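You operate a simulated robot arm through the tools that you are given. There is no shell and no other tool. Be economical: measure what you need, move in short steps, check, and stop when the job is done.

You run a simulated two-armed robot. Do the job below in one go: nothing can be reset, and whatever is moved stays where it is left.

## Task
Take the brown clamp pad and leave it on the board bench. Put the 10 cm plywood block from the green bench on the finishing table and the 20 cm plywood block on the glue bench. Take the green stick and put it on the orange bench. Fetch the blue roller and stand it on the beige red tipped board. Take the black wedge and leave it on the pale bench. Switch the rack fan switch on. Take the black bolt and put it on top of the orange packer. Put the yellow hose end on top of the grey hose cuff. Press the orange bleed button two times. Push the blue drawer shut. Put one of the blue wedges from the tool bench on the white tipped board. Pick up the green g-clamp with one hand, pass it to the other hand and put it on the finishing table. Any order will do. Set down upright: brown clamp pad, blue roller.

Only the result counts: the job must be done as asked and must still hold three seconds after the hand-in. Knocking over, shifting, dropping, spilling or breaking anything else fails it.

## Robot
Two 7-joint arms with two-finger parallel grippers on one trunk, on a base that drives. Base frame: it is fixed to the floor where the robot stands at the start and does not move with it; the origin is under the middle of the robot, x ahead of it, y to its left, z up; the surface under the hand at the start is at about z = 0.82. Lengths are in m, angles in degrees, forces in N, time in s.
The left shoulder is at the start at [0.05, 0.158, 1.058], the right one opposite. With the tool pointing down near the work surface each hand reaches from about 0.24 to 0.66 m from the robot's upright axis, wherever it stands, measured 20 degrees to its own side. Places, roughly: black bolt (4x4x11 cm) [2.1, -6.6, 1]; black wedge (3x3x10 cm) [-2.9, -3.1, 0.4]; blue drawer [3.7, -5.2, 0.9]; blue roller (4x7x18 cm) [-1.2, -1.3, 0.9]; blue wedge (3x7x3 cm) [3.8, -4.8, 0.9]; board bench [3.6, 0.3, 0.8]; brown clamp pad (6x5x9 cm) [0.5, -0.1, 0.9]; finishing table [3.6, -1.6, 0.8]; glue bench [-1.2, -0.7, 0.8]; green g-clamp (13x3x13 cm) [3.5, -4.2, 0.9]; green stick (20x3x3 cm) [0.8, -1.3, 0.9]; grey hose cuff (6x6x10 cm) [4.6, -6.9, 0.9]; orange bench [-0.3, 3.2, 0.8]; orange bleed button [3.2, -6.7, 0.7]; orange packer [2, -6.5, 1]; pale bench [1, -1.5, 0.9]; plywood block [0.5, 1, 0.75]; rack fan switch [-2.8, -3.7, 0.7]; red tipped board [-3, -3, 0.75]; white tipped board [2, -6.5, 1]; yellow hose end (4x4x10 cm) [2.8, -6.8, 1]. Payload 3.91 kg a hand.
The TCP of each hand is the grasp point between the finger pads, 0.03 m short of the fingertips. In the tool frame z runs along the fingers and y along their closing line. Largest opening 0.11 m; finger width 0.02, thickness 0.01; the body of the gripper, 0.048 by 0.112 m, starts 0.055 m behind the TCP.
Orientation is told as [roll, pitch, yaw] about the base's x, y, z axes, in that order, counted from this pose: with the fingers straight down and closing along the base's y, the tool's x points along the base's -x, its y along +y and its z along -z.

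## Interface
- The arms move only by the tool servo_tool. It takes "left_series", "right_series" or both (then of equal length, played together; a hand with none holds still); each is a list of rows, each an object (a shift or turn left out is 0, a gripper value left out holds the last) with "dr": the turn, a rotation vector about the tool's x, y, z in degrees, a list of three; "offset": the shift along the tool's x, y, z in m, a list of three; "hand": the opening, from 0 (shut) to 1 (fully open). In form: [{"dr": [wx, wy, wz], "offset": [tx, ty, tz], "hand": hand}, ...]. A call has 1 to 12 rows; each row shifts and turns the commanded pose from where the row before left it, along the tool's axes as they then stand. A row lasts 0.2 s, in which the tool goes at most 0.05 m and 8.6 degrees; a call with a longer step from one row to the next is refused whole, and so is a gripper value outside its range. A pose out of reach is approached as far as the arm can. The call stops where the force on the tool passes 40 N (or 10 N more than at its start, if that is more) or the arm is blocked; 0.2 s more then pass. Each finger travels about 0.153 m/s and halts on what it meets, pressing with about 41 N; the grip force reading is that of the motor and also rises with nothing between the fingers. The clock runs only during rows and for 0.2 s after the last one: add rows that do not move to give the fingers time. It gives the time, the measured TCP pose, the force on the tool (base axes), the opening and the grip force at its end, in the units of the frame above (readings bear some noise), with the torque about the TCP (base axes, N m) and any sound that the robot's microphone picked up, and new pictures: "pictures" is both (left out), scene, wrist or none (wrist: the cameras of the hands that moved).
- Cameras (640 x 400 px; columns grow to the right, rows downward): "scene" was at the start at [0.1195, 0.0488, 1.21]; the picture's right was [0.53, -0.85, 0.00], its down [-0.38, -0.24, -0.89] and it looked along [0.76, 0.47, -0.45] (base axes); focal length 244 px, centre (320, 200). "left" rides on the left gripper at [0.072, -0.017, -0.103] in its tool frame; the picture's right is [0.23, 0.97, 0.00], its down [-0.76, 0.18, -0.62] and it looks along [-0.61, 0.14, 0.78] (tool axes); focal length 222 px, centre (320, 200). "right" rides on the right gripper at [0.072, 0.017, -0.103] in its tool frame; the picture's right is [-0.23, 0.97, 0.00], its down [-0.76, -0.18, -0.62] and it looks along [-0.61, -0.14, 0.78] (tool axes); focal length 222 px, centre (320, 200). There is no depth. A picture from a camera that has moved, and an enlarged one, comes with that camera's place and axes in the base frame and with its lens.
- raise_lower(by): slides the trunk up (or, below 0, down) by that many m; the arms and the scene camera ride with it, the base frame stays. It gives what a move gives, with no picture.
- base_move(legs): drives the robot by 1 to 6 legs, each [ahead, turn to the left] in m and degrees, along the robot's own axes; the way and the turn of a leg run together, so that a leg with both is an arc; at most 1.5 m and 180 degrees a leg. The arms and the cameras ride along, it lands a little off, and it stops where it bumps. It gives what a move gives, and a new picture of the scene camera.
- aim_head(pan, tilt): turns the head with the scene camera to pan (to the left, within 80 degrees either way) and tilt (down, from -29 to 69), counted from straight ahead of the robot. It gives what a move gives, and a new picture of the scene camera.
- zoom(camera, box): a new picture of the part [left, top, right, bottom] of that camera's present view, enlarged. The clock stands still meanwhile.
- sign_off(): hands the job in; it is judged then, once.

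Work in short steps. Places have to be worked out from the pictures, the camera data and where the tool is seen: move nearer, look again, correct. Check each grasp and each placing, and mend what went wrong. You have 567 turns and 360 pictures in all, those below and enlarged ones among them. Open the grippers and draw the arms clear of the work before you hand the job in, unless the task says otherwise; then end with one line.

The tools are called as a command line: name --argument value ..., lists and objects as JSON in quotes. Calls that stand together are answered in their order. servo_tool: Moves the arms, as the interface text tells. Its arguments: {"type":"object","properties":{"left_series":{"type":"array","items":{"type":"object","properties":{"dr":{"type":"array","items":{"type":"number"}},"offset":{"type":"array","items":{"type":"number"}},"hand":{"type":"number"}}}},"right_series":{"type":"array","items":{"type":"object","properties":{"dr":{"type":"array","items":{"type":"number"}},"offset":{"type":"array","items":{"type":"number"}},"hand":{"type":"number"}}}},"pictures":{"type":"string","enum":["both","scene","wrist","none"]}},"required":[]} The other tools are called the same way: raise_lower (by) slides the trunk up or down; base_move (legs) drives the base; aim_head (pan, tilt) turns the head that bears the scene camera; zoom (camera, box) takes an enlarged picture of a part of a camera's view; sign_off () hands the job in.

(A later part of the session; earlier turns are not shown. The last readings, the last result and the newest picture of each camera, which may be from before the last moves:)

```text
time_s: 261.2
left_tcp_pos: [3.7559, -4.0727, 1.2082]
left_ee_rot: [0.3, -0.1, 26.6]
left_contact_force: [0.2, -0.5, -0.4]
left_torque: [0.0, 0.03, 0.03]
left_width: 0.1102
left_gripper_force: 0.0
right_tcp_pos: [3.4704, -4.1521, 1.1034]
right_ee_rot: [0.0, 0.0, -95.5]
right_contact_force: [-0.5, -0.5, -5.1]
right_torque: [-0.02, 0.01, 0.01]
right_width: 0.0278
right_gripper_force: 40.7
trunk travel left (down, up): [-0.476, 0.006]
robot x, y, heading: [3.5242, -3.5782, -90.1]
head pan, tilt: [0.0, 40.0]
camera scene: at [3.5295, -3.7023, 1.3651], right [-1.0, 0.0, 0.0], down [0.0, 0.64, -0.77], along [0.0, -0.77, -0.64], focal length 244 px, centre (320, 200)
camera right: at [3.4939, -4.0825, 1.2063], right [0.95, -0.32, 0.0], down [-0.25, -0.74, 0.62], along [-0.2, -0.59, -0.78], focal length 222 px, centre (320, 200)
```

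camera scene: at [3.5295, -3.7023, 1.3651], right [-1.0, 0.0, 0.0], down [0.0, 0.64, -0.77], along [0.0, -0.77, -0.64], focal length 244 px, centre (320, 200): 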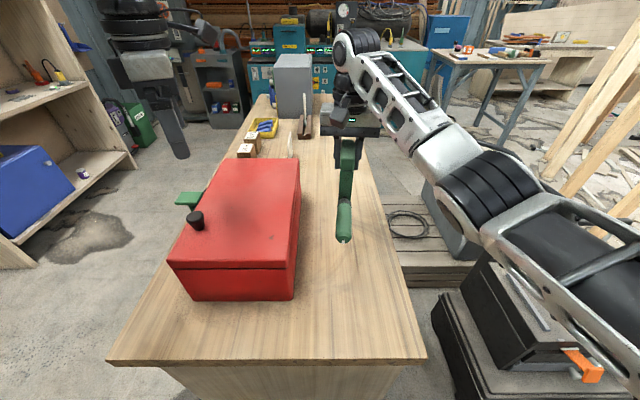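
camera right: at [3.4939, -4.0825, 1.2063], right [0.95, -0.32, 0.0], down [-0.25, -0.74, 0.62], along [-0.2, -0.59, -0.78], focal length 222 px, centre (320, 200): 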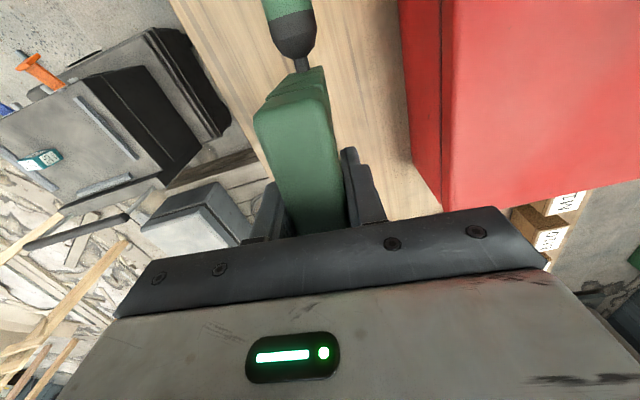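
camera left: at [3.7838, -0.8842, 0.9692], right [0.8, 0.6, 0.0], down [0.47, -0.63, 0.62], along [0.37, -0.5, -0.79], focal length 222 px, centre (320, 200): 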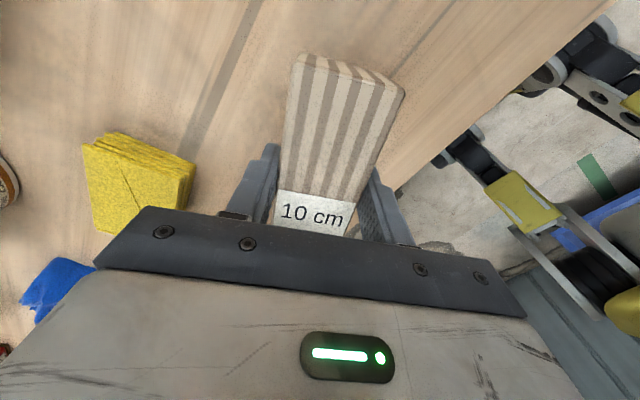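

Clamp held. I back off 0.55 m into open space for the handover.

base_move --legs '[[-0.55, 0]]'

servo_tool --right_series '[{"dr": [0, 0, 8], "offset": [0.02, 0, 0]}, {"dr": [0, 0, 8], "offset": [0.02, 0, 0]}, {"dr": [0, 0, 8], "offset": [0.02, 0, 0]}, {"dr": [0, 0, 8]}, {"dr": [0, 0, 8]}, {"dr": [0, 0, 8]}, {"dr": [0, 0, 8]}, {"dr": [0, 0, 8]}, {"dr": [0, 0, 8]}, {"dr": [0, 0, 8]}, {"dr": [0, 0, 4]}, {}]'

```text
time_s: 264.3
left_tcp_pos: [3.7564, -3.5319, 1.209]
left_ee_rot: [0.3, -0.1, 26.6]
left_contact_force: [0.0, 1.0, 0.0]
left_torque: [0.02, 0.01, 0.01]
left_width: 0.1098
left_gripper_force: 0.0
right_tcp_pos: [3.4706, -3.6123, 1.1043]
right_ee_rot: [-0.1, 0.0, -95.6]
right_contact_force: [-0.9, -0.3, -5.4]
right_torque: [0.0, 0.01, 0.01]
right_width: 0.028
right_gripper_force: 40.8
trunk travel left (down, up): [-0.476, 0.006]
robot x, y, heading: [3.5251, -3.0362, -90.0]
head pan, tilt: [0.0, 40.0]
camera scene: at [3.53, -3.1611, 1.3652], right [-1.0, 0.0, 0.0], down [0.0, 0.64, -0.77], along [0.0, -0.77, -0.64], focal length 244 px, centre (320, 200)
```

scene: 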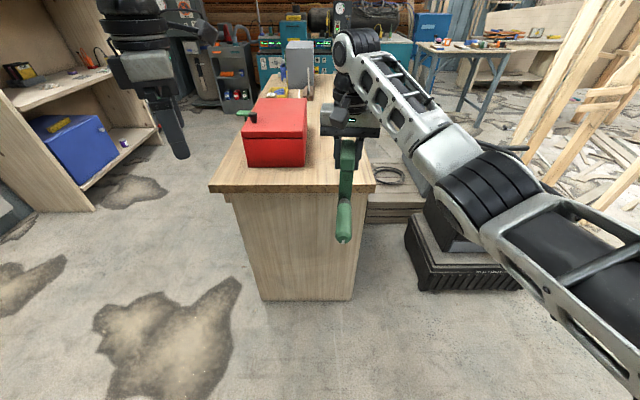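

```text
time_s: 266.9
left_tcp_pos: [3.7548, -3.5326, 1.2095]
left_ee_rot: [0.3, -0.2, 26.5]
left_contact_force: [0.6, -0.3, 0.3]
left_torque: [-0.02, -0.01, 0.01]
left_width: 0.1099
left_gripper_force: 0.1
right_tcp_pos: [3.4856, -3.5531, 1.1042]
right_ee_rot: [0.0, 0.0, -179.7]
right_contact_force: [0.5, -0.4, -6.5]
right_torque: [-0.02, -0.04, -0.01]
right_width: 0.0278
right_gripper_force: 40.8
trunk travel left (down, up): [-0.476, 0.006]
robot x, y, heading: [3.5332, -3.0332, -90.2]
head pan, tilt: [0.0, 40.0]
camera scene: at [3.53, -3.1614, 1.3651], right [-1.0, 0.0, 0.0], down [0.0, 0.64, -0.77], along [0.0, -0.77, -0.64], focal length 244 px, centre (320, 200)
camera right: at [3.5574, -3.571, 1.2062], right [-0.22, -0.98, 0.0], down [-0.76, 0.17, 0.62], along [-0.61, 0.14, -0.78], focal length 222 px, centre (320, 200)
```

scene: 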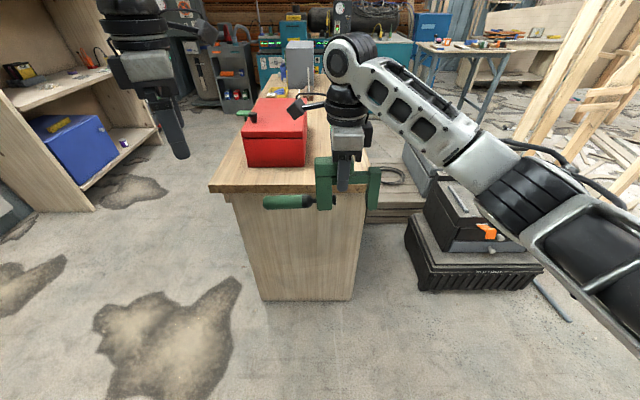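
right: 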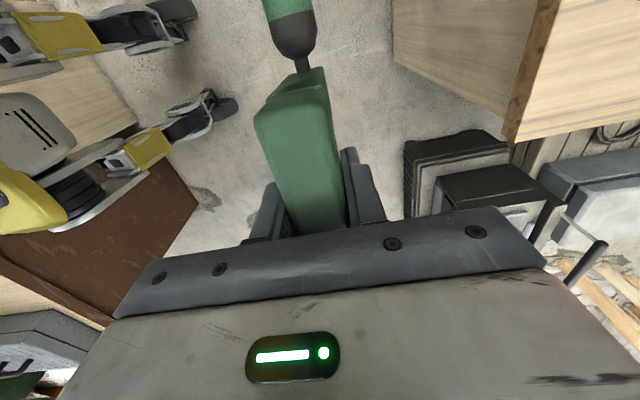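

The clamp now lies crosswise with its handle to the left. The left hand will come in horizontally from the left, fingers pointing −x, gripping the block's left end. First I orient the left hand: yaw to 0, then pitch 90°.

servo_tool --left_series '[{"dr": [0, 0, 6.65]}, {"dr": [0, 0, 6.65]}, {"dr": [0, 0, 6.65]}, {"dr": [0, 0, 6.65]}, {"dr": [0, 8.2, 0]}, {"dr": [0, 8.2, 0]}, {"dr": [0, 8.2, 0]}, {"dr": [0, 8.2, 0]}, {"dr": [0, 8.2, 0]}, {}]' --pictures "scene"

```text
time_s: 269.1
left_tcp_pos: [3.7561, -3.5318, 1.2093]
left_ee_rot: [0.3, 41.2, 0.3]
left_contact_force: [0.6, 0.6, 0.1]
left_torque: [0.0, 0.03, 0.01]
left_width: 0.11
left_gripper_force: 0.1
right_tcp_pos: [3.4847, -3.555, 1.1043]
right_ee_rot: [0.0, 0.0, -179.5]
right_contact_force: [0.4, -0.3, -4.3]
right_torque: [0.0, -0.04, -0.01]
right_width: 0.0279
right_gripper_force: 41.2
trunk travel left (down, up): [-0.476, 0.006]
robot x, y, heading: [3.5298, -3.0333, -90.4]
head pan, tilt: [0.0, 40.0]
camera scene: at [3.5297, -3.1614, 1.3651], right [-1.0, 0.0, 0.0], down [0.0, 0.64, -0.77], along [0.0, -0.77, -0.64], focal length 244 px, centre (320, 200)
```

scene: 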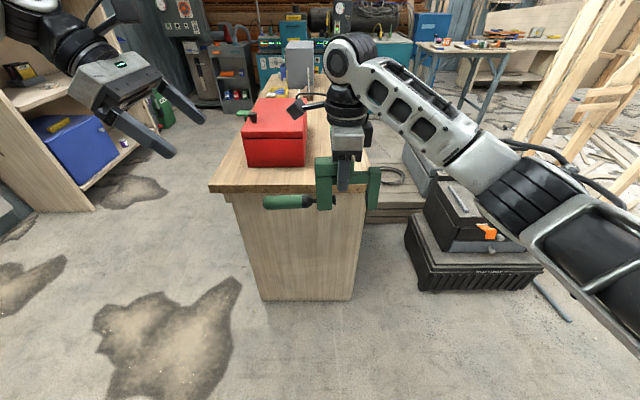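

Good; I finish the pitch to 90° and lower toward z≈1.107.

servo_tool --left_series '[{"dr": [0, 8.2, 0]}, {"dr": [0, 8.2, 0]}, {"dr": [0, 8.2, 0]}, {"dr": [0, 8.2, 0]}, {"dr": [0, 8.2, 0]}, {"dr": [0, 7.8, 0]}, {"offset": [-0.03, -0.01, 0]}, {"offset": [-0.03, -0.01, 0]}, {"offset": [-0.03, 0, 0]}, {}]' --pictures "both"

```text
time_s: 271.3
left_tcp_pos: [3.7933, -3.4869, 1.1637]
left_ee_rot: [0.2, 64.5, 0.7]
left_contact_force: [-1.2, 0.3, -0.2]
left_torque: [-0.02, 0.02, 0.02]
left_width: 0.1097
left_gripper_force: 0.0
left hand out of reach, approached as far as the arm can: row 3, 4, 5, 6, 7, 8, 9
right_tcp_pos: [3.4853, -3.5548, 1.1038]
right_ee_rot: [0.0, 0.1, -179.5]
right_contact_force: [-0.2, -0.2, -5.3]
right_torque: [0.01, -0.01, 0.0]
right_width: 0.0278
right_gripper_force: 41.3
trunk travel left (down, up): [-0.476, 0.006]
robot x, y, heading: [3.5346, -3.0373, -90.3]
head pan, tilt: [0.0, 40.0]
camera scene: at [3.5297, -3.1615, 1.3651], right [-1.0, 0.0, 0.0], down [0.0, 0.64, -0.77], along [0.0, -0.77, -0.64], focal length 244 px, centre (320, 200)
camera left: at [3.8576, -3.5034, 1.2744], right [-0.11, 0.97, 0.21], down [0.89, 0.19, -0.42], along [-0.45, 0.14, -0.88], focal length 222 px, centre (320, 200)
```

scene: 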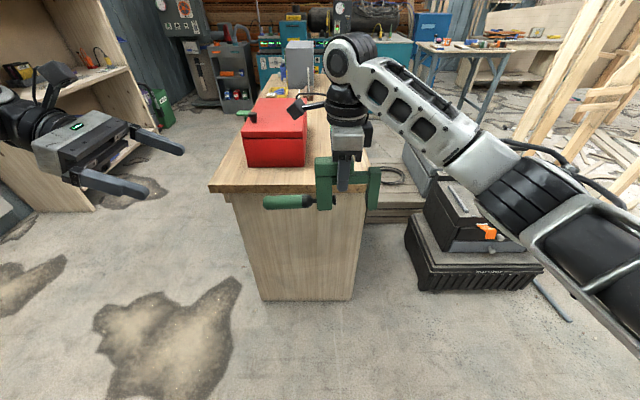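
left: 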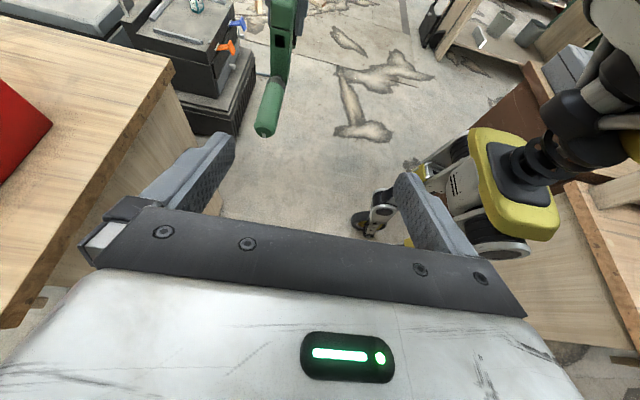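

Pitch 64° is as far as it goes there, which suffices. I move the left hand to a stand-off in line with the clamp.

servo_tool --left_series '[{"offset": [0.015, -0.017, 0.035]}, {"offset": [0.015, -0.017, 0.035]}, {"offset": [0.015, -0.017, 0.035]}, {"offset": [0.015, -0.017, 0.035]}, {}]' --pictures "both"

```text
time_s: 272.5
left_tcp_pos: [3.6477, -3.4973, 1.1968]
left_ee_rot: [0.0, 64.3, 0.6]
left_contact_force: [0.1, 0.2, -0.3]
left_torque: [-0.01, 0.0, -0.01]
left_width: 0.1097
left_gripper_force: 0.0
left hand out of reach, approached as far as the arm can: row 1, 2, 3, 4
right_tcp_pos: [3.4865, -3.5547, 1.1042]
right_ee_rot: [0.0, 0.0, -179.7]
right_contact_force: [-0.1, 0.0, -4.6]
right_torque: [0.0, -0.05, -0.03]
right_width: 0.0276
right_gripper_force: 41.1
trunk travel left (down, up): [-0.476, 0.006]
robot x, y, heading: [3.5279, -3.0337, -90.0]
head pan, tilt: [0.0, 40.0]
camera scene: at [3.5304, -3.1613, 1.3651], right [-1.0, 0.0, 0.0], down [0.0, 0.64, -0.77], along [0.0, -0.77, -0.64], focal length 244 px, centre (320, 200)
camera left: at [3.712, -3.5128, 1.3069], right [-0.11, 0.97, 0.21], down [0.89, 0.19, -0.42], along [-0.44, 0.14, -0.89], focal length 222 px, centre (320, 200)
```

scene: 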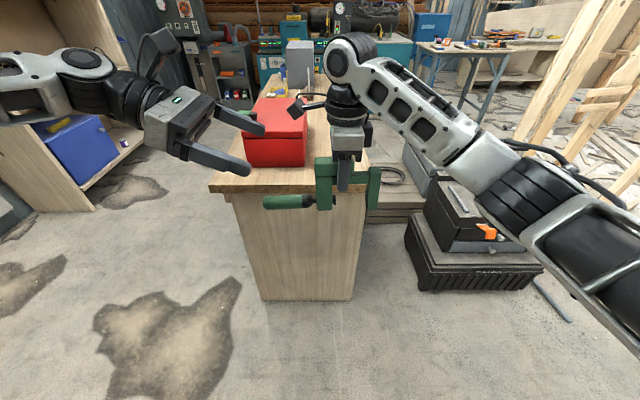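
left: 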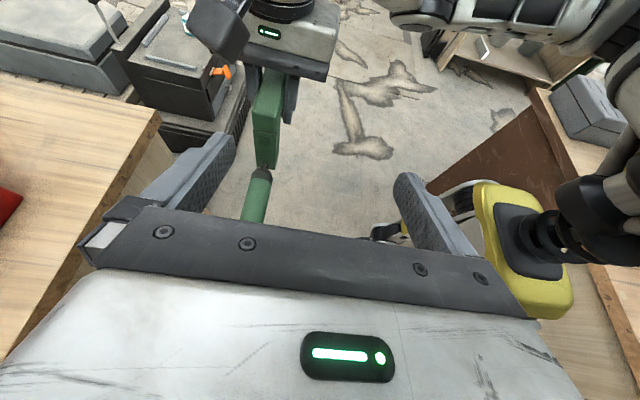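

The left hand can't go farther forward, so I bring the right hand with the clamp to it instead: to about [3.50, -3.497, 1.147].

servo_tool --right_series '[{"offset": [0.004, -0.02, -0.015]}, {"offset": [0.004, -0.02, -0.015]}, {"offset": [0.004, -0.018, -0.013]}, {}]' --pictures "scene"

zoom --camera "left" --box '[80, 0, 560, 300]'

```text
time_s: 273.5
left_tcp_pos: [3.649, -3.4962, 1.1959]
left_ee_rot: [0.0, 64.3, 0.6]
left_contact_force: [0.7, 0.6, 0.4]
left_torque: [0.01, 0.0, 0.0]
left_width: 0.1101
left_gripper_force: 0.2
right_tcp_pos: [3.4941, -3.4963, 1.1461]
right_ee_rot: [0.0, 0.0, -179.6]
right_contact_force: [-0.5, -0.4, -5.6]
right_torque: [-0.01, -0.03, -0.01]
right_width: 0.0277
right_gripper_force: 40.8
trunk travel left (down, up): [-0.476, 0.006]
robot x, y, heading: [3.5332, -3.038, -90.1]
head pan, tilt: [0.0, 40.0]
camera scene: at [3.53, -3.1616, 1.3651], right [-1.0, 0.0, 0.0], down [0.0, 0.64, -0.77], along [0.0, -0.77, -0.64], focal length 244 px, centre (320, 200)
```

scene: 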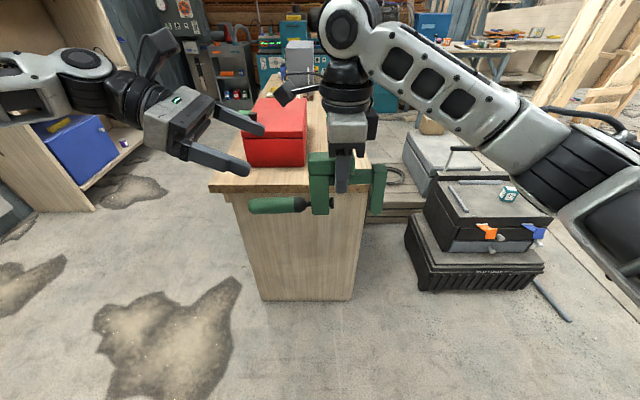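

```text
1.33 times, centred on (320, 150) of left
camera zoom: at [3.712, -3.5131, 1.3067], right [-0.11, 0.97, 0.21], down [0.89, 0.19, -0.42], along [-0.44, 0.14, -0.89], focal length 296 px, centre (320, 267)
```

zoom: 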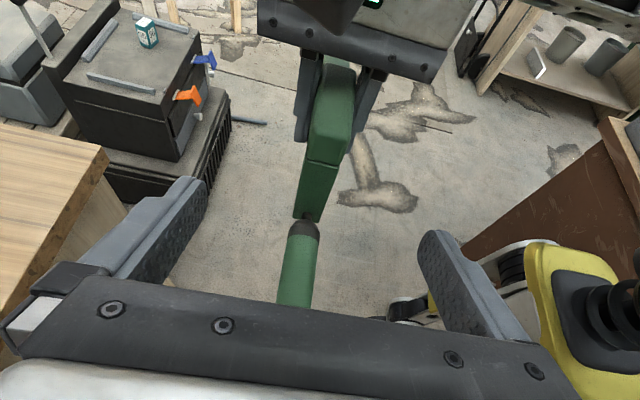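

The clamp is centred between the left fingers. I advance along the tool axis 8 cm and check.

servo_tool --left_series '[{"offset": [0, 0, 0.03]}, {"offset": [0, 0, 0.03]}, {"offset": [0, 0, 0.02]}, {}]' --pictures "both"

```text
time_s: 274.5
left_tcp_pos: [3.5815, -3.4727, 1.1856]
left_ee_rot: [0.2, 64.5, 0.6]
left_contact_force: [0.2, -0.1, 0.1]
left_torque: [0.0, -0.03, -0.01]
left_width: 0.1101
left_gripper_force: 0.1
left hand out of reach, approached as far as the arm can: row 1, 2, 3
right_tcp_pos: [3.494, -3.4968, 1.1463]
right_ee_rot: [0.0, 0.0, -179.6]
right_contact_force: [-0.8, 0.7, -5.2]
right_torque: [-0.02, -0.01, -0.02]
right_width: 0.0282
right_gripper_force: 41.0
trunk travel left (down, up): [-0.476, 0.006]
robot x, y, heading: [3.529, -3.0367, -90.1]
head pan, tilt: [0.0, 40.0]
camera scene: at [3.5302, -3.1613, 1.3651], right [-1.0, 0.0, 0.0], down [0.0, 0.64, -0.77], along [0.0, -0.77, -0.64], focal length 244 px, centre (320, 200)
camera left: at [3.6447, -3.4894, 1.2953], right [-0.11, 0.97, 0.21], down [0.89, 0.19, -0.42], along [-0.45, 0.14, -0.88], focal length 222 px, centre (320, 200)
```

scene: 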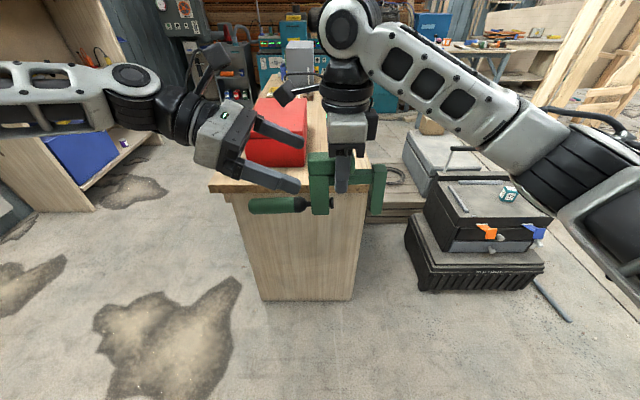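
left: 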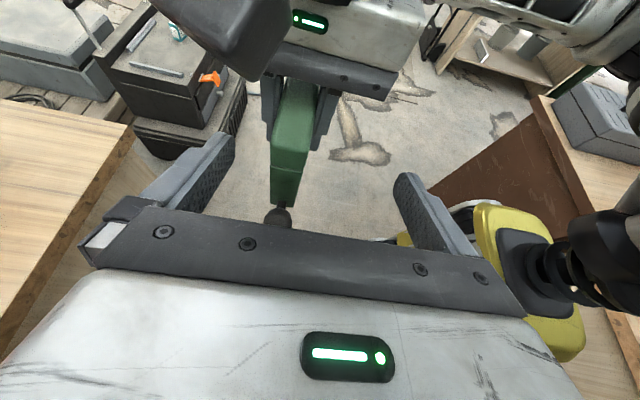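

The left hand is at its inner limit, so the right hand brings the clamp into the left fingers: centre in y first, then advance.

servo_tool --right_series '[{"offset": [0, -0.024, 0]}, {"offset": [0.014, 0, -0.012]}, {"offset": [0.014, 0, -0.012]}, {"offset": [0.012, 0, -0.012]}, {}]' --pictures "both"

zoom --camera "left" --box '[80, 0, 560, 300]'

```text
time_s: 275.7
left_tcp_pos: [3.5801, -3.473, 1.1851]
left_ee_rot: [0.1, 64.5, 0.7]
left_contact_force: [0.9, 0.3, 0.2]
left_torque: [0.01, 0.01, -0.03]
left_width: 0.1102
left_gripper_force: 0.0
right_tcp_pos: [3.5342, -3.4713, 1.1816]
right_ee_rot: [-0.1, 0.0, -179.6]
right_contact_force: [-0.2, -1.1, -5.5]
right_torque: [0.0, -0.01, 0.0]
right_width: 0.0279
right_gripper_force: 41.4
trunk travel left (down, up): [-0.476, 0.006]
robot x, y, heading: [3.5263, -3.0335, -90.0]
head pan, tilt: [0.0, 40.0]
camera scene: at [3.5298, -3.1614, 1.3651], right [-1.0, 0.0, 0.0], down [0.0, 0.64, -0.77], along [0.0, -0.77, -0.64], focal length 244 px, centre (320, 200)
camera right: at [3.6079, -3.4874, 1.2839], right [-0.22, -0.98, 0.0], down [-0.76, 0.17, 0.62], along [-0.61, 0.14, -0.78], focal length 222 px, centre (320, 200)
```

scene: 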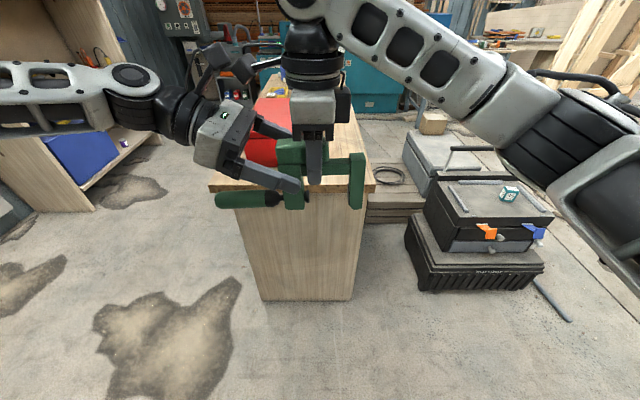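
right: 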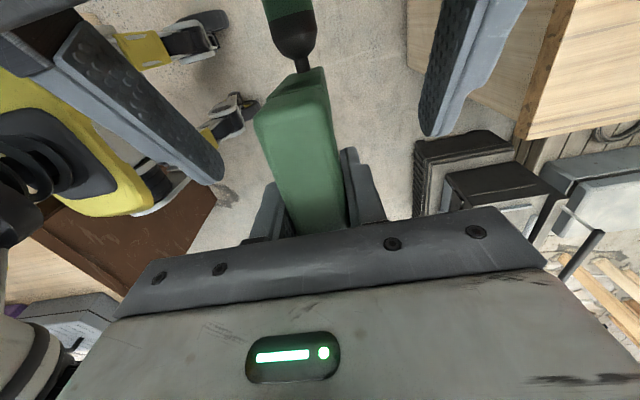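

```text
1.33 times, centred on (320, 150) of left
camera zoom: at [3.6444, -3.4896, 1.2954], right [-0.11, 0.97, 0.21], down [0.89, 0.19, -0.42], along [-0.45, 0.14, -0.88], focal length 296 px, centre (320, 267)
```

zoom: 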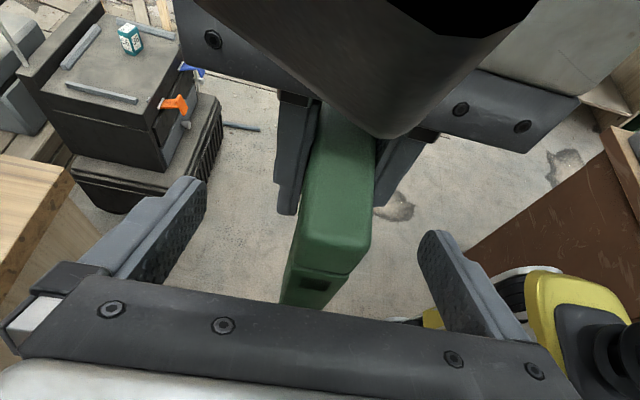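

The left fingers straddle the block. I close the left hand and hold both.

servo_tool --left_series '[{"hand": 0}, {"hand": 0}, {"hand": 0}, {"hand": 0}, {"hand": 0}]' --pictures "both"

```text
time_s: 276.9
left_tcp_pos: [3.5805, -3.4707, 1.1846]
left_ee_rot: [0.2, 64.4, 0.6]
left_contact_force: [0.4, 15.7, 1.1]
left_torque: [-0.07, 0.25, -0.43]
left_width: 0.0282
left_gripper_force: 41.1
right_tcp_pos: [3.5354, -3.4722, 1.1815]
right_ee_rot: [0.1, 0.1, -179.7]
right_contact_force: [-0.4, -15.1, -7.2]
right_torque: [0.14, -0.19, -0.33]
right_width: 0.0277
right_gripper_force: 41.0
trunk travel left (down, up): [-0.476, 0.006]
robot x, y, heading: [3.5269, -3.0375, -90.4]
head pan, tilt: [0.0, 40.0]
camera scene: at [3.5301, -3.1613, 1.3651], right [-1.0, 0.0, 0.0], down [0.0, 0.64, -0.77], along [0.0, -0.77, -0.64], focal length 244 px, centre (320, 200)
camera left: at [3.644, -3.4886, 1.2952], right [-0.1, 0.97, 0.21], down [0.89, 0.18, -0.42], along [-0.45, 0.14, -0.88], focal length 222 px, centre (320, 200)
```

scene: 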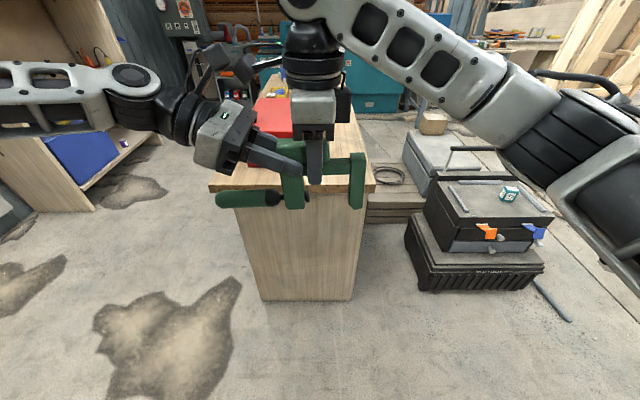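
left: 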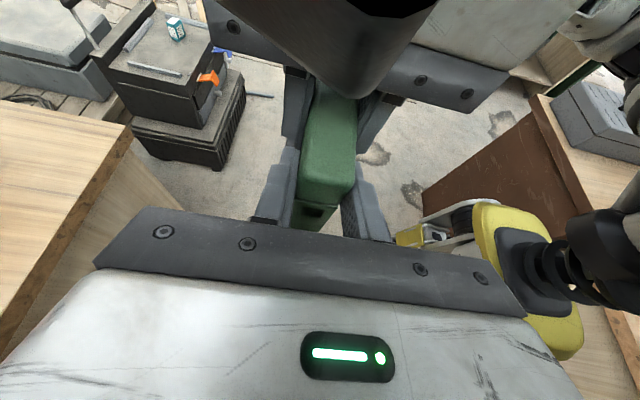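

Both hands hold it (28 mm each). I release the right hand and withdraw it upward, then to the right.

servo_tool --right_series '[{"hand": 0.7}, {"hand": 0.7}, {"hand": 0.7}, {"offset": [0, 0, -0.03]}, {"offset": [0, 0, -0.04]}, {"offset": [-0.02, 0, -0.03]}, {"offset": [-0.045, 0, 0]}, {"offset": [-0.045, 0, 0]}, {"offset": [-0.045, 0, 0]}, {"offset": [-0.045, 0, 0]}, {}]' --pictures "both"

```text
time_s: 277.9
left_tcp_pos: [3.5814, -3.4779, 1.1958]
left_ee_rot: [-2.3, 65.4, -0.7]
left_contact_force: [3.7, 0.1, -3.3]
left_torque: [-0.02, -0.09, 0.06]
left_width: 0.028
left_gripper_force: 41.6
right_tcp_pos: [3.5313, -3.4727, 1.1995]
right_ee_rot: [-1.0, -1.6, -179.3]
right_contact_force: [-3.2, 0.1, -1.7]
right_torque: [0.06, -0.06, -0.03]
right_width: 0.077
right_gripper_force: 0.1
trunk travel left (down, up): [-0.476, 0.006]
robot x, y, heading: [3.5296, -3.033, -89.9]
head pan, tilt: [0.0, 40.0]
stopped in row 5 (right hand): the force on the tool passed its limit at 52 N (the readings are from after the stop); the commanded pose is now the measured one
camera scene: at [3.5302, -3.1613, 1.3651], right [-1.0, 0.0, 0.0], down [0.0, 0.64, -0.77], along [0.0, -0.77, -0.64], focal length 244 px, centre (320, 200)
camera right: at [3.6072, -3.4902, 1.3004], right [-0.22, -0.98, -0.01], down [-0.75, 0.16, 0.65], along [-0.63, 0.15, -0.76], focal length 222 px, centre (320, 200)
```

scene: 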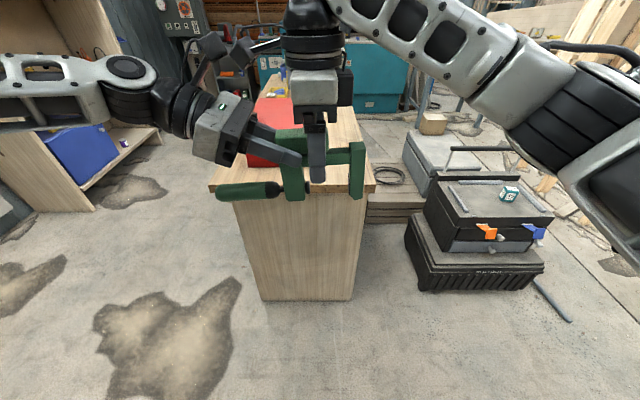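
right: 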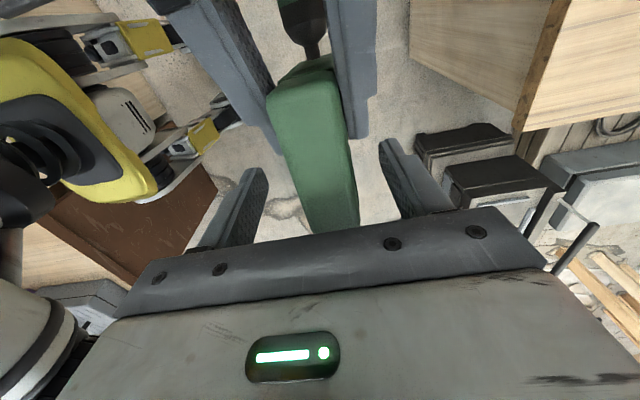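

The two wrist cameras met when rising. I slide the right hand along the clamp away (−x) instead, then up.

servo_tool --right_series '[{"offset": [-0.02, 0, 0]}, {"offset": [-0.03, 0, 0]}, {"offset": [-0.04, 0, 0]}, {"offset": [-0.045, 0, 0]}, {"offset": [-0.045, 0, 0]}, {"offset": [-0.045, 0, 0]}, {}]' --pictures "both"

```text
time_s: 279.5
left_tcp_pos: [3.5816, -3.4783, 1.196]
left_ee_rot: [-2.3, 65.5, -0.7]
left_contact_force: [-0.3, 0.4, -5.3]
left_torque: [0.04, -0.27, 0.02]
left_width: 0.028
left_gripper_force: 40.8
right_tcp_pos: [3.3105, -3.4793, 1.2079]
right_ee_rot: [-0.9, -1.5, -179.2]
right_contact_force: [-0.1, 0.0, 0.5]
right_torque: [0.0, -0.02, 0.01]
right_width: 0.0771
right_gripper_force: 0.1
trunk travel left (down, up): [-0.476, 0.006]
robot x, y, heading: [3.5304, -3.0347, -90.2]
head pan, tilt: [0.0, 40.0]
camera scene: at [3.5306, -3.1615, 1.3651], right [-1.0, 0.0, 0.0], down [0.0, 0.64, -0.77], along [0.0, -0.77, -0.64], focal length 244 px, centre (320, 200)
camera right: at [3.385, -3.4958, 1.3081], right [-0.21, -0.98, -0.01], down [-0.75, 0.16, 0.65], along [-0.63, 0.14, -0.76], focal length 222 px, centre (320, 200)
```

scene: 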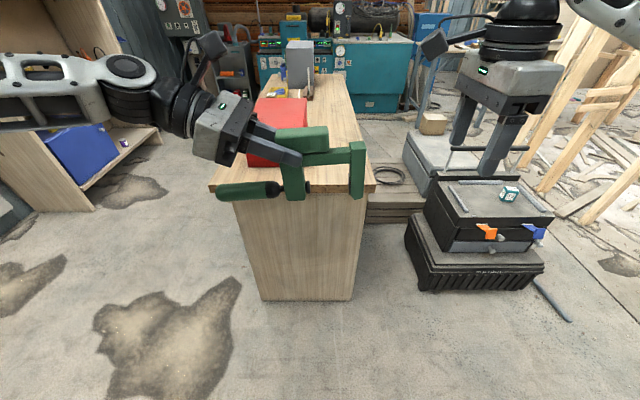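
right: 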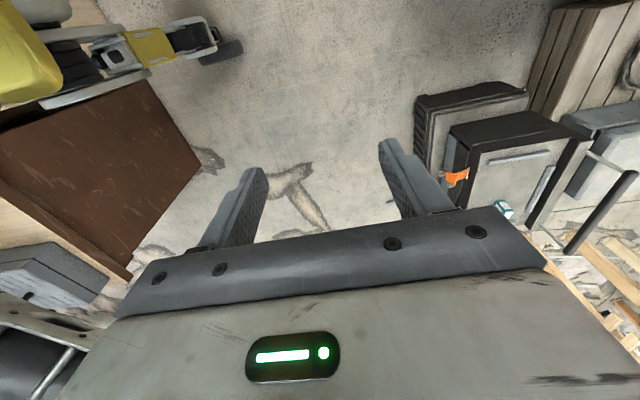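

The left hand holds the clamp level. I raise the right hand a little and drive back to the finishing table.

servo_tool --right_series '[{"offset": [0, 0, -0.03]}, {"offset": [0, 0, -0.03]}, {}]' --pictures "none"

base_move --legs '[[0, 90], [0.95, 0], [0, 90], [0.95, 0], [0.9, 0]]'

aim_head --pan 60 --tilt 35

```text
time_s: 280.3
left_tcp_pos: [3.5816, -3.4779, 1.1967]
left_ee_rot: [-2.3, 65.5, -0.7]
left_contact_force: [-0.2, -0.5, -6.3]
left_torque: [0.04, -0.27, 0.01]
left_width: 0.0277
left_gripper_force: 41.3
right_tcp_pos: [3.3077, -3.4776, 1.2695]
right_ee_rot: [-0.9, -1.5, -179.4]
right_contact_force: [0.2, -0.2, -0.3]
right_torque: [-0.01, 0.0, 0.02]
right_width: 0.0767
right_gripper_force: 0.0
trunk travel left (down, up): [-0.476, 0.006]
robot x, y, heading: [3.5275, -3.037, -90.2]
head pan, tilt: [0.0, 40.0]
```

```text
time_s: 301.9
left_tcp_pos: [4.3559, -0.7585, 1.1963]
left_ee_rot: [-2.3, 65.5, -178.2]
left_contact_force: [0.0, 0.5, -5.6]
left_torque: [-0.01, 0.28, 0.01]
left_width: 0.0279
left_gripper_force: 40.9
right_tcp_pos: [4.6274, -0.7483, 1.2693]
right_ee_rot: [-0.8, -1.4, 3.3]
right_contact_force: [-0.3, 0.6, 0.2]
right_torque: [0.04, 0.02, 0.0]
right_width: 0.0769
right_gripper_force: 0.1
trunk travel left (down, up): [-0.476, 0.006]
robot x, y, heading: [4.4266, -1.2, 92.6]
head pan, tilt: [0.0, 40.0]
camera scene: at [4.4245, -1.0734, 1.3651], right [1.0, 0.04, 0.0], down [0.03, -0.64, -0.77], along [-0.03, 0.76, -0.64], focal length 244 px, centre (320, 200)
```

scene: 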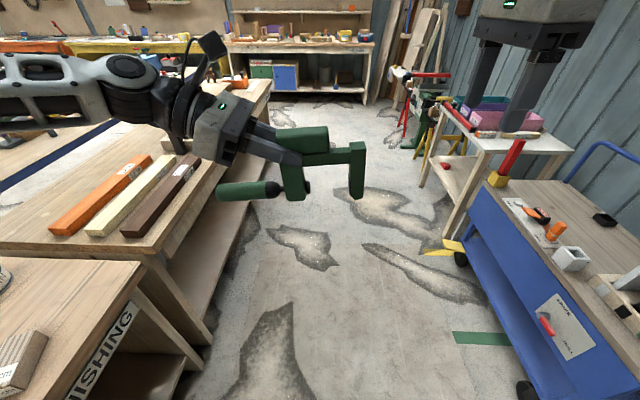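

```text
time_s: 303.2
left_tcp_pos: [4.3563, -0.7595, 1.1969]
left_ee_rot: [-2.4, 65.6, -178.1]
left_contact_force: [-1.0, 0.3, -5.5]
left_torque: [-0.03, 0.27, 0.01]
left_width: 0.0278
left_gripper_force: 41.2
right_tcp_pos: [4.6276, -0.748, 1.268]
right_ee_rot: [-0.9, -1.5, 3.3]
right_contact_force: [-0.2, 0.5, -0.1]
right_torque: [-0.01, 0.02, 0.0]
right_width: 0.0774
right_gripper_force: 0.0
trunk travel left (down, up): [-0.476, 0.006]
robot x, y, heading: [4.4292, -1.1971, 92.3]
head pan, tilt: [60.0, 35.0]
camera scene: at [4.3501, -1.1178, 1.3727], right [0.46, 0.89, 0.0], down [0.51, -0.27, -0.82], along [-0.73, 0.38, -0.57], focal length 244 px, centre (320, 200)
```

scene: 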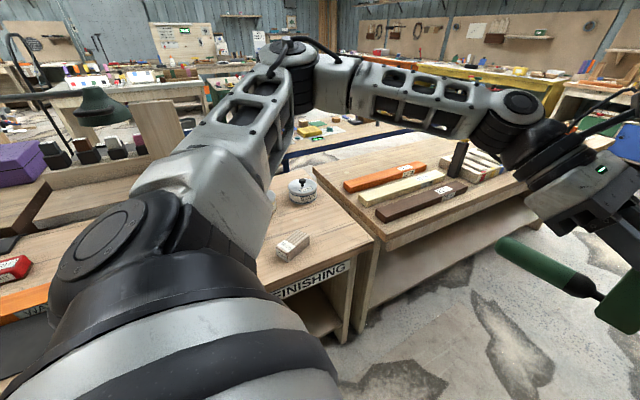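

Turn to face the table.

base_move --legs '[[0, 87.7]]'

aim_head --pan 0 --tilt 50

```text
time_s: 307.3
left_tcp_pos: [3.9874, -1.255, 1.1974]
left_ee_rot: [-2.4, 65.4, -90.5]
left_contact_force: [0.2, -0.1, -5.2]
left_torque: [-0.26, -0.02, 0.04]
left_width: 0.0278
left_gripper_force: 41.3
right_tcp_pos: [3.9842, -0.9819, 1.2694]
right_ee_rot: [-0.7, -1.5, 91.2]
right_contact_force: [-0.2, 0.0, 0.1]
right_torque: [-0.02, 0.0, 0.02]
right_width: 0.0771
right_gripper_force: 0.1
trunk travel left (down, up): [-0.476, 0.006]
robot x, y, heading: [4.435, -1.2, -179.6]
head pan, tilt: [60.0, 35.0]
camera scene: at [4.346, -1.2759, 1.3727], right [-0.87, 0.49, 0.0], down [0.28, 0.5, -0.82], along [-0.41, -0.71, -0.57], focal length 244 px, centre (320, 200)
```

scene: 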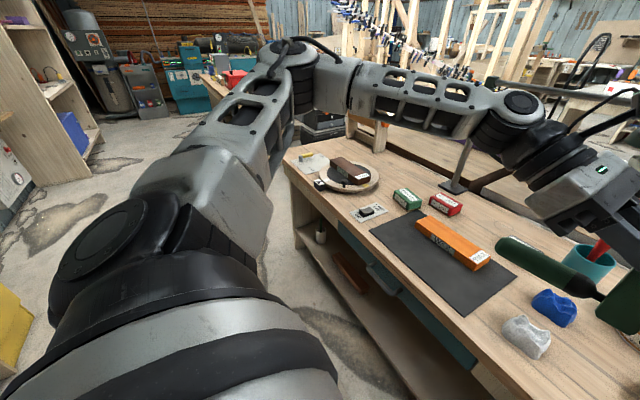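

```text
time_s: 308.6
left_tcp_pos: [3.9866, -1.2548, 1.1958]
left_ee_rot: [-2.5, 65.4, -90.4]
left_contact_force: [0.2, -0.2, -5.7]
left_torque: [-0.27, -0.02, -0.01]
left_width: 0.0277
left_gripper_force: 41.2
right_tcp_pos: [3.9844, -0.9831, 1.2692]
right_ee_rot: [-0.9, -1.4, 91.2]
right_contact_force: [-0.2, -0.5, -0.7]
right_torque: [0.0, -0.02, -0.02]
right_width: 0.077
right_gripper_force: 0.0
trunk travel left (down, up): [-0.476, 0.006]
robot x, y, heading: [4.4274, -1.1998, -179.8]
head pan, tilt: [0.0, 50.0]
camera scene: at [4.3125, -1.1998, 1.351], right [-0.01, 1.0, 0.0], down [0.77, 0.01, -0.64], along [-0.64, 0.0, -0.77], focal length 244 px, centre (320, 200)
```

scene: 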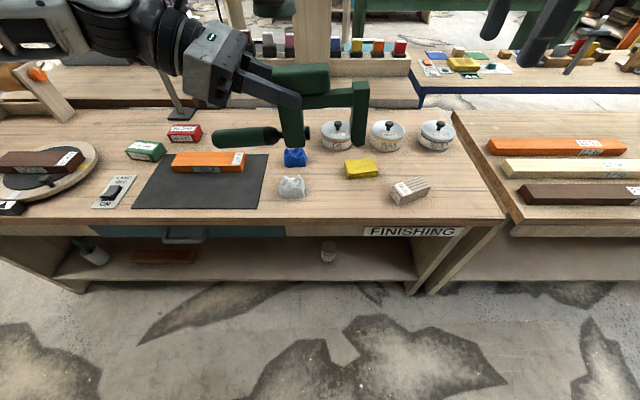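

There's free space in front between the white lump and the block. I aim for left TCP at [3.88, -1.15]; an S-curve brings the robot to about [4.32, -1.095].

base_move --legs '[[-0.2, -0.2], [0.165, -37.8], [0.165, 37.8]]'

```text
time_s: 313.7
left_tcp_pos: [3.88, -1.1529, 1.1961]
left_ee_rot: [-2.4, 65.5, -90.4]
left_contact_force: [0.4, 0.0, -5.5]
left_torque: [-0.27, 0.0, 0.02]
left_width: 0.028
left_gripper_force: 41.6
right_tcp_pos: [3.8783, -0.8805, 1.2684]
right_ee_rot: [-0.8, -1.6, 91.0]
right_contact_force: [0.2, -1.0, 0.2]
right_torque: [0.0, 0.01, -0.01]
right_width: 0.0771
right_gripper_force: 0.1
trunk travel left (down, up): [-0.476, 0.006]
robot x, y, heading: [4.325, -1.0943, -179.5]
head pan, tilt: [0.0, 50.0]
camera scene: at [4.2053, -1.0977, 1.3509], right [0.0, 1.0, 0.0], down [0.77, 0.0, -0.64], along [-0.64, 0.0, -0.77], focal length 244 px, centre (320, 200)
```

scene: 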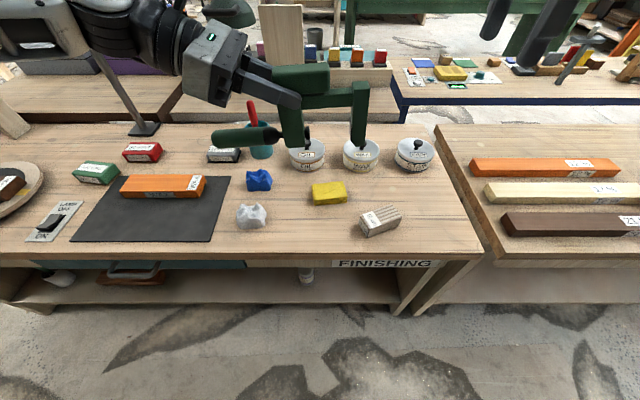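

Spot on. I lower the trunk 0.22 m, then check.

raise_lower --by -0.22

zoom --camera "scene" --box '[0, 0, 640, 400]'

```text
time_s: 316.0
left_tcp_pos: [3.8796, -1.1528, 0.9768]
left_ee_rot: [-2.4, 65.5, -90.5]
left_contact_force: [0.2, -0.3, -5.3]
left_torque: [-0.3, -0.02, -0.01]
left_width: 0.0276
left_gripper_force: 40.7
right_tcp_pos: [3.8788, -0.8804, 1.0492]
right_ee_rot: [-0.8, -1.5, 91.1]
right_contact_force: [1.0, 0.2, 0.0]
right_torque: [0.0, -0.02, 0.01]
right_width: 0.077
right_gripper_force: 0.1
trunk travel left (down, up): [-0.256, 0.226]
robot x, y, heading: [4.3217, -1.0939, -179.5]
head pan, tilt: [0.0, 50.0]
```

```text
1.00 times, centred on (320, 200) of scene (not enlarged: the box is as wide or as high as the picture)
camera zoom: at [4.2058, -1.0973, 1.131], right [0.0, 1.0, 0.0], down [0.77, 0.0, -0.64], along [-0.64, 0.0, -0.77], focal length 244 px, centre (320, 200)
```

zoom: 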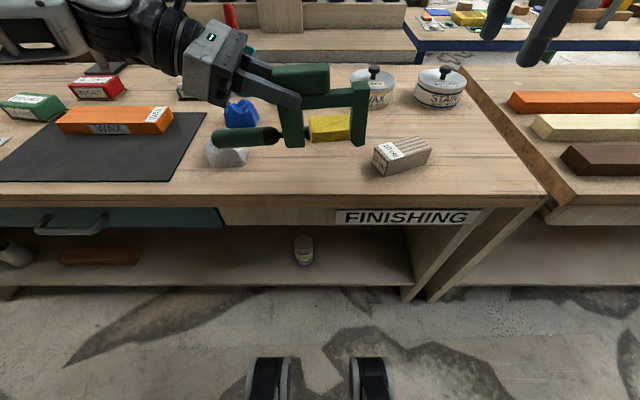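

It comes down in the free patch. Lower 4.5 cm more, then by small steps.

raise_lower --by -0.045

raise_lower --by -0.01

zoom --camera "scene" --box '[180, 40, 460, 215]'

```text
time_s: 316.9
left_tcp_pos: [3.8792, -1.1519, 0.9321]
left_ee_rot: [-2.4, 65.5, -90.6]
left_contact_force: [0.6, -0.3, -5.0]
left_torque: [-0.27, -0.01, -0.04]
left_width: 0.0279
left_gripper_force: 40.8
right_tcp_pos: [3.8779, -0.8797, 1.0049]
right_ee_rot: [-0.8, -1.4, 91.2]
right_contact_force: [0.2, -0.1, 0.1]
right_torque: [0.0, -0.04, -0.03]
right_width: 0.0771
right_gripper_force: 0.1
trunk travel left (down, up): [-0.211, 0.271]
robot x, y, heading: [4.3216, -1.0958, -179.5]
head pan, tilt: [0.0, 50.0]
```

```text
time_s: 317.5
left_tcp_pos: [3.88, -1.1525, 0.9215]
left_ee_rot: [-2.4, 65.6, -90.5]
left_contact_force: [-0.4, 0.0, -5.1]
left_torque: [-0.27, -0.04, -0.03]
left_width: 0.0279
left_gripper_force: 41.6
right_tcp_pos: [3.8789, -0.8794, 0.9944]
right_ee_rot: [-0.8, -1.5, 91.1]
right_contact_force: [-0.3, -0.4, 0.5]
right_torque: [0.03, 0.02, 0.02]
right_width: 0.0767
right_gripper_force: 0.1
trunk travel left (down, up): [-0.201, 0.281]
robot x, y, heading: [4.3242, -1.0964, -179.6]
head pan, tilt: [0.0, 50.0]
```

```text
2.29 times, centred on (320, 128) of scene
camera zoom: at [4.2058, -1.0973, 1.076], right [0.0, 1.0, 0.0], down [0.77, 0.0, -0.64], along [-0.64, 0.0, -0.77], focal length 558 px, centre (320, 366)
```

zoom: 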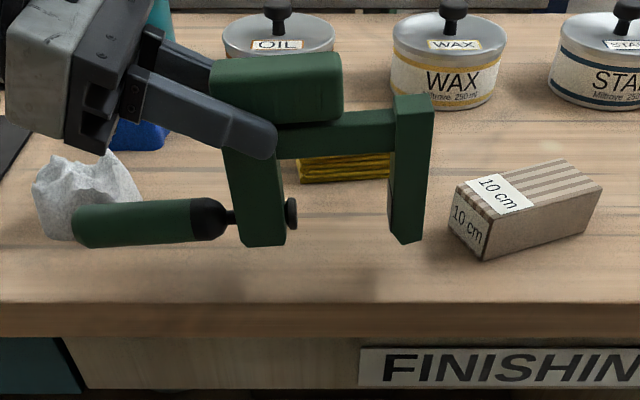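

Continue down in 5 mm steps.

raise_lower --by -0.006

raise_lower --by -0.004

```text
time_s: 318.0
left_tcp_pos: [3.8803, -1.1522, 0.9161]
left_ee_rot: [-2.4, 65.5, -90.5]
left_contact_force: [0.4, 0.4, -4.7]
left_torque: [-0.3, -0.03, -0.01]
left_width: 0.0277
left_gripper_force: 40.5
right_tcp_pos: [3.8788, -0.8805, 0.989]
right_ee_rot: [-0.8, -1.6, 91.1]
right_contact_force: [-0.6, -0.1, 0.9]
right_torque: [-0.03, -0.04, -0.01]
right_width: 0.0772
right_gripper_force: 0.0
trunk travel left (down, up): [-0.195, 0.287]
robot x, y, heading: [4.3179, -1.0991, -179.6]
head pan, tilt: [0.0, 50.0]
```

```text
time_s: 318.6
left_tcp_pos: [3.8795, -1.1516, 0.9103]
left_ee_rot: [-2.3, 65.5, -90.5]
left_contact_force: [-0.4, 0.0, -5.3]
left_torque: [-0.25, 0.0, -0.02]
left_width: 0.028
left_gripper_force: 41.3
right_tcp_pos: [3.8784, -0.8797, 0.9842]
right_ee_rot: [-0.8, -1.5, 91.1]
right_contact_force: [0.2, -0.4, -0.5]
right_torque: [-0.01, -0.05, 0.01]
right_width: 0.0766
right_gripper_force: 0.0
trunk travel left (down, up): [-0.191, 0.291]
robot x, y, heading: [4.321, -1.0944, -179.7]
head pan, tilt: [0.0, 50.0]
```

raise_lower --by -0.005

raise_lower --by -0.004

```text
time_s: 319.1
left_tcp_pos: [3.8801, -1.1517, 0.9062]
left_ee_rot: [-2.3, 65.4, -90.5]
left_contact_force: [-0.8, 0.6, -5.5]
left_torque: [-0.25, -0.01, 0.01]
left_width: 0.028
left_gripper_force: 40.8
right_tcp_pos: [3.8789, -0.8799, 0.9801]
right_ee_rot: [-0.9, -1.5, 91.1]
right_contact_force: [0.0, 0.3, 0.0]
right_torque: [-0.03, 0.0, -0.03]
right_width: 0.0769
right_gripper_force: 0.0
trunk travel left (down, up): [-0.186, 0.296]
robot x, y, heading: [4.3223, -1.1005, -179.9]
head pan, tilt: [0.0, 50.0]
```

```text
time_s: 319.6
left_tcp_pos: [3.8802, -1.1517, 0.9023]
left_ee_rot: [-2.4, 65.5, -90.5]
left_contact_force: [0.1, -0.1, -5.7]
left_torque: [-0.25, 0.0, 0.0]
left_width: 0.0278
left_gripper_force: 40.9
right_tcp_pos: [3.8795, -0.8803, 0.9754]
right_ee_rot: [-0.9, -1.4, 91.1]
right_contact_force: [0.3, 0.0, -1.4]
right_torque: [0.01, 0.02, -0.03]
right_width: 0.0768
right_gripper_force: 0.1
trunk travel left (down, up): [-0.182, 0.3]
robot x, y, heading: [4.3239, -1.0984, -179.6]
head pan, tilt: [0.0, 50.0]
```

Still no contact; check the gap visually.

zoom --camera "scene" --box '[200, 60, 420, 200]'

raise_lower --by -0.005

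```text
2.86 times, centred on (310, 130) of scene
camera zoom: at [4.2058, -1.0973, 1.057], right [0.0, 1.0, 0.0], down [0.77, 0.0, -0.64], along [-0.64, 0.0, -0.77], focal length 698 px, centre (349, 400)
```

zoom: 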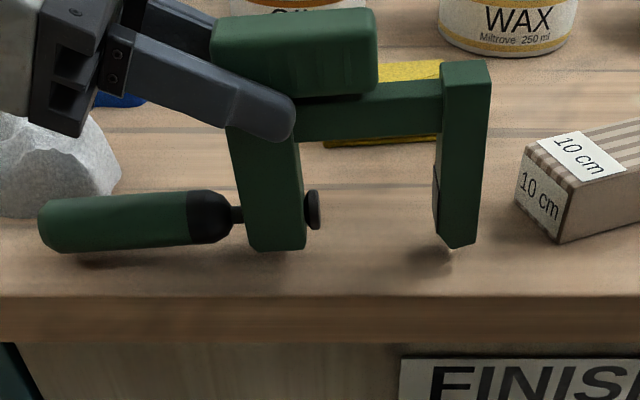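

```text
time_s: 320.2
left_tcp_pos: [3.88, -1.1524, 0.8977]
left_ee_rot: [-2.4, 65.5, -90.4]
left_contact_force: [0.2, 0.1, -5.4]
left_torque: [-0.27, -0.04, 0.0]
left_width: 0.0279
left_gripper_force: 41.4
right_tcp_pos: [3.8785, -0.8789, 0.9703]
right_ee_rot: [-0.9, -1.6, 91.2]
right_contact_force: [0.5, -0.2, 1.1]
right_torque: [-0.01, -0.01, 0.0]
right_width: 0.0768
right_gripper_force: 0.0
trunk travel left (down, up): [-0.177, 0.305]
robot x, y, heading: [4.3213, -1.0949, -179.6]
head pan, tilt: [0.0, 50.0]
```

raise_lower --by -0.006

raise_lower --by -0.004

zoom --camera "scene" --box '[200, 60, 420, 200]'

```text
time_s: 320.7
left_tcp_pos: [3.8801, -1.1505, 0.8945]
left_ee_rot: [-3.1, 65.8, -91.0]
left_contact_force: [0.6, 3.0, 12.6]
left_torque: [-0.28, -0.11, -0.15]
left_width: 0.0277
left_gripper_force: 40.8
right_tcp_pos: [3.8779, -0.8797, 0.9646]
right_ee_rot: [-0.7, -1.3, 91.1]
right_contact_force: [-0.3, -0.1, -0.1]
right_torque: [-0.02, 0.02, 0.01]
right_width: 0.077
right_gripper_force: 0.0
trunk travel left (down, up): [-0.171, 0.311]
robot x, y, heading: [4.3241, -1.0989, -179.8]
head pan, tilt: [0.0, 50.0]
```

```text
time_s: 321.2
left_tcp_pos: [3.881, -1.1517, 0.8935]
left_ee_rot: [-3.6, 66.0, -91.5]
left_contact_force: [1.4, 0.6, 30.5]
left_torque: [0.36, -0.21, 0.04]
left_width: 0.028
left_gripper_force: 41.1
right_tcp_pos: [3.8801, -0.8802, 0.9616]
right_ee_rot: [-0.6, -1.5, 91.1]
right_contact_force: [0.7, 0.5, -1.1]
right_torque: [0.01, -0.02, 0.0]
right_width: 0.0771
right_gripper_force: 0.0
trunk travel left (down, up): [-0.167, 0.315]
robot x, y, heading: [4.3242, -1.0946, -179.6]
head pan, tilt: [0.0, 50.0]
```

```text
2.86 times, centred on (310, 130) of scene
camera zoom: at [4.2077, -1.097, 1.0426], right [0.0, 1.0, 0.0], down [0.76, 0.0, -0.64], along [-0.64, 0.0, -0.76], focal length 698 px, centre (349, 400)
```

zoom: 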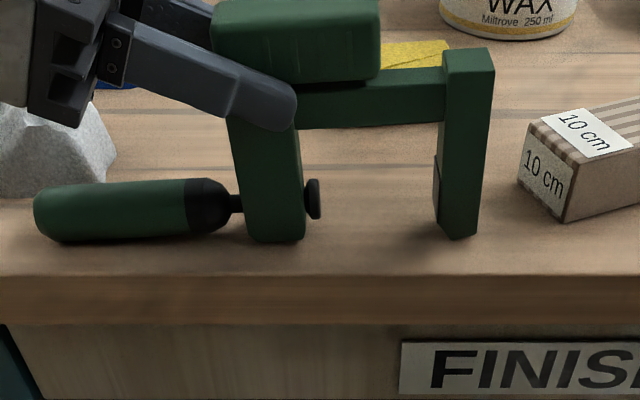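

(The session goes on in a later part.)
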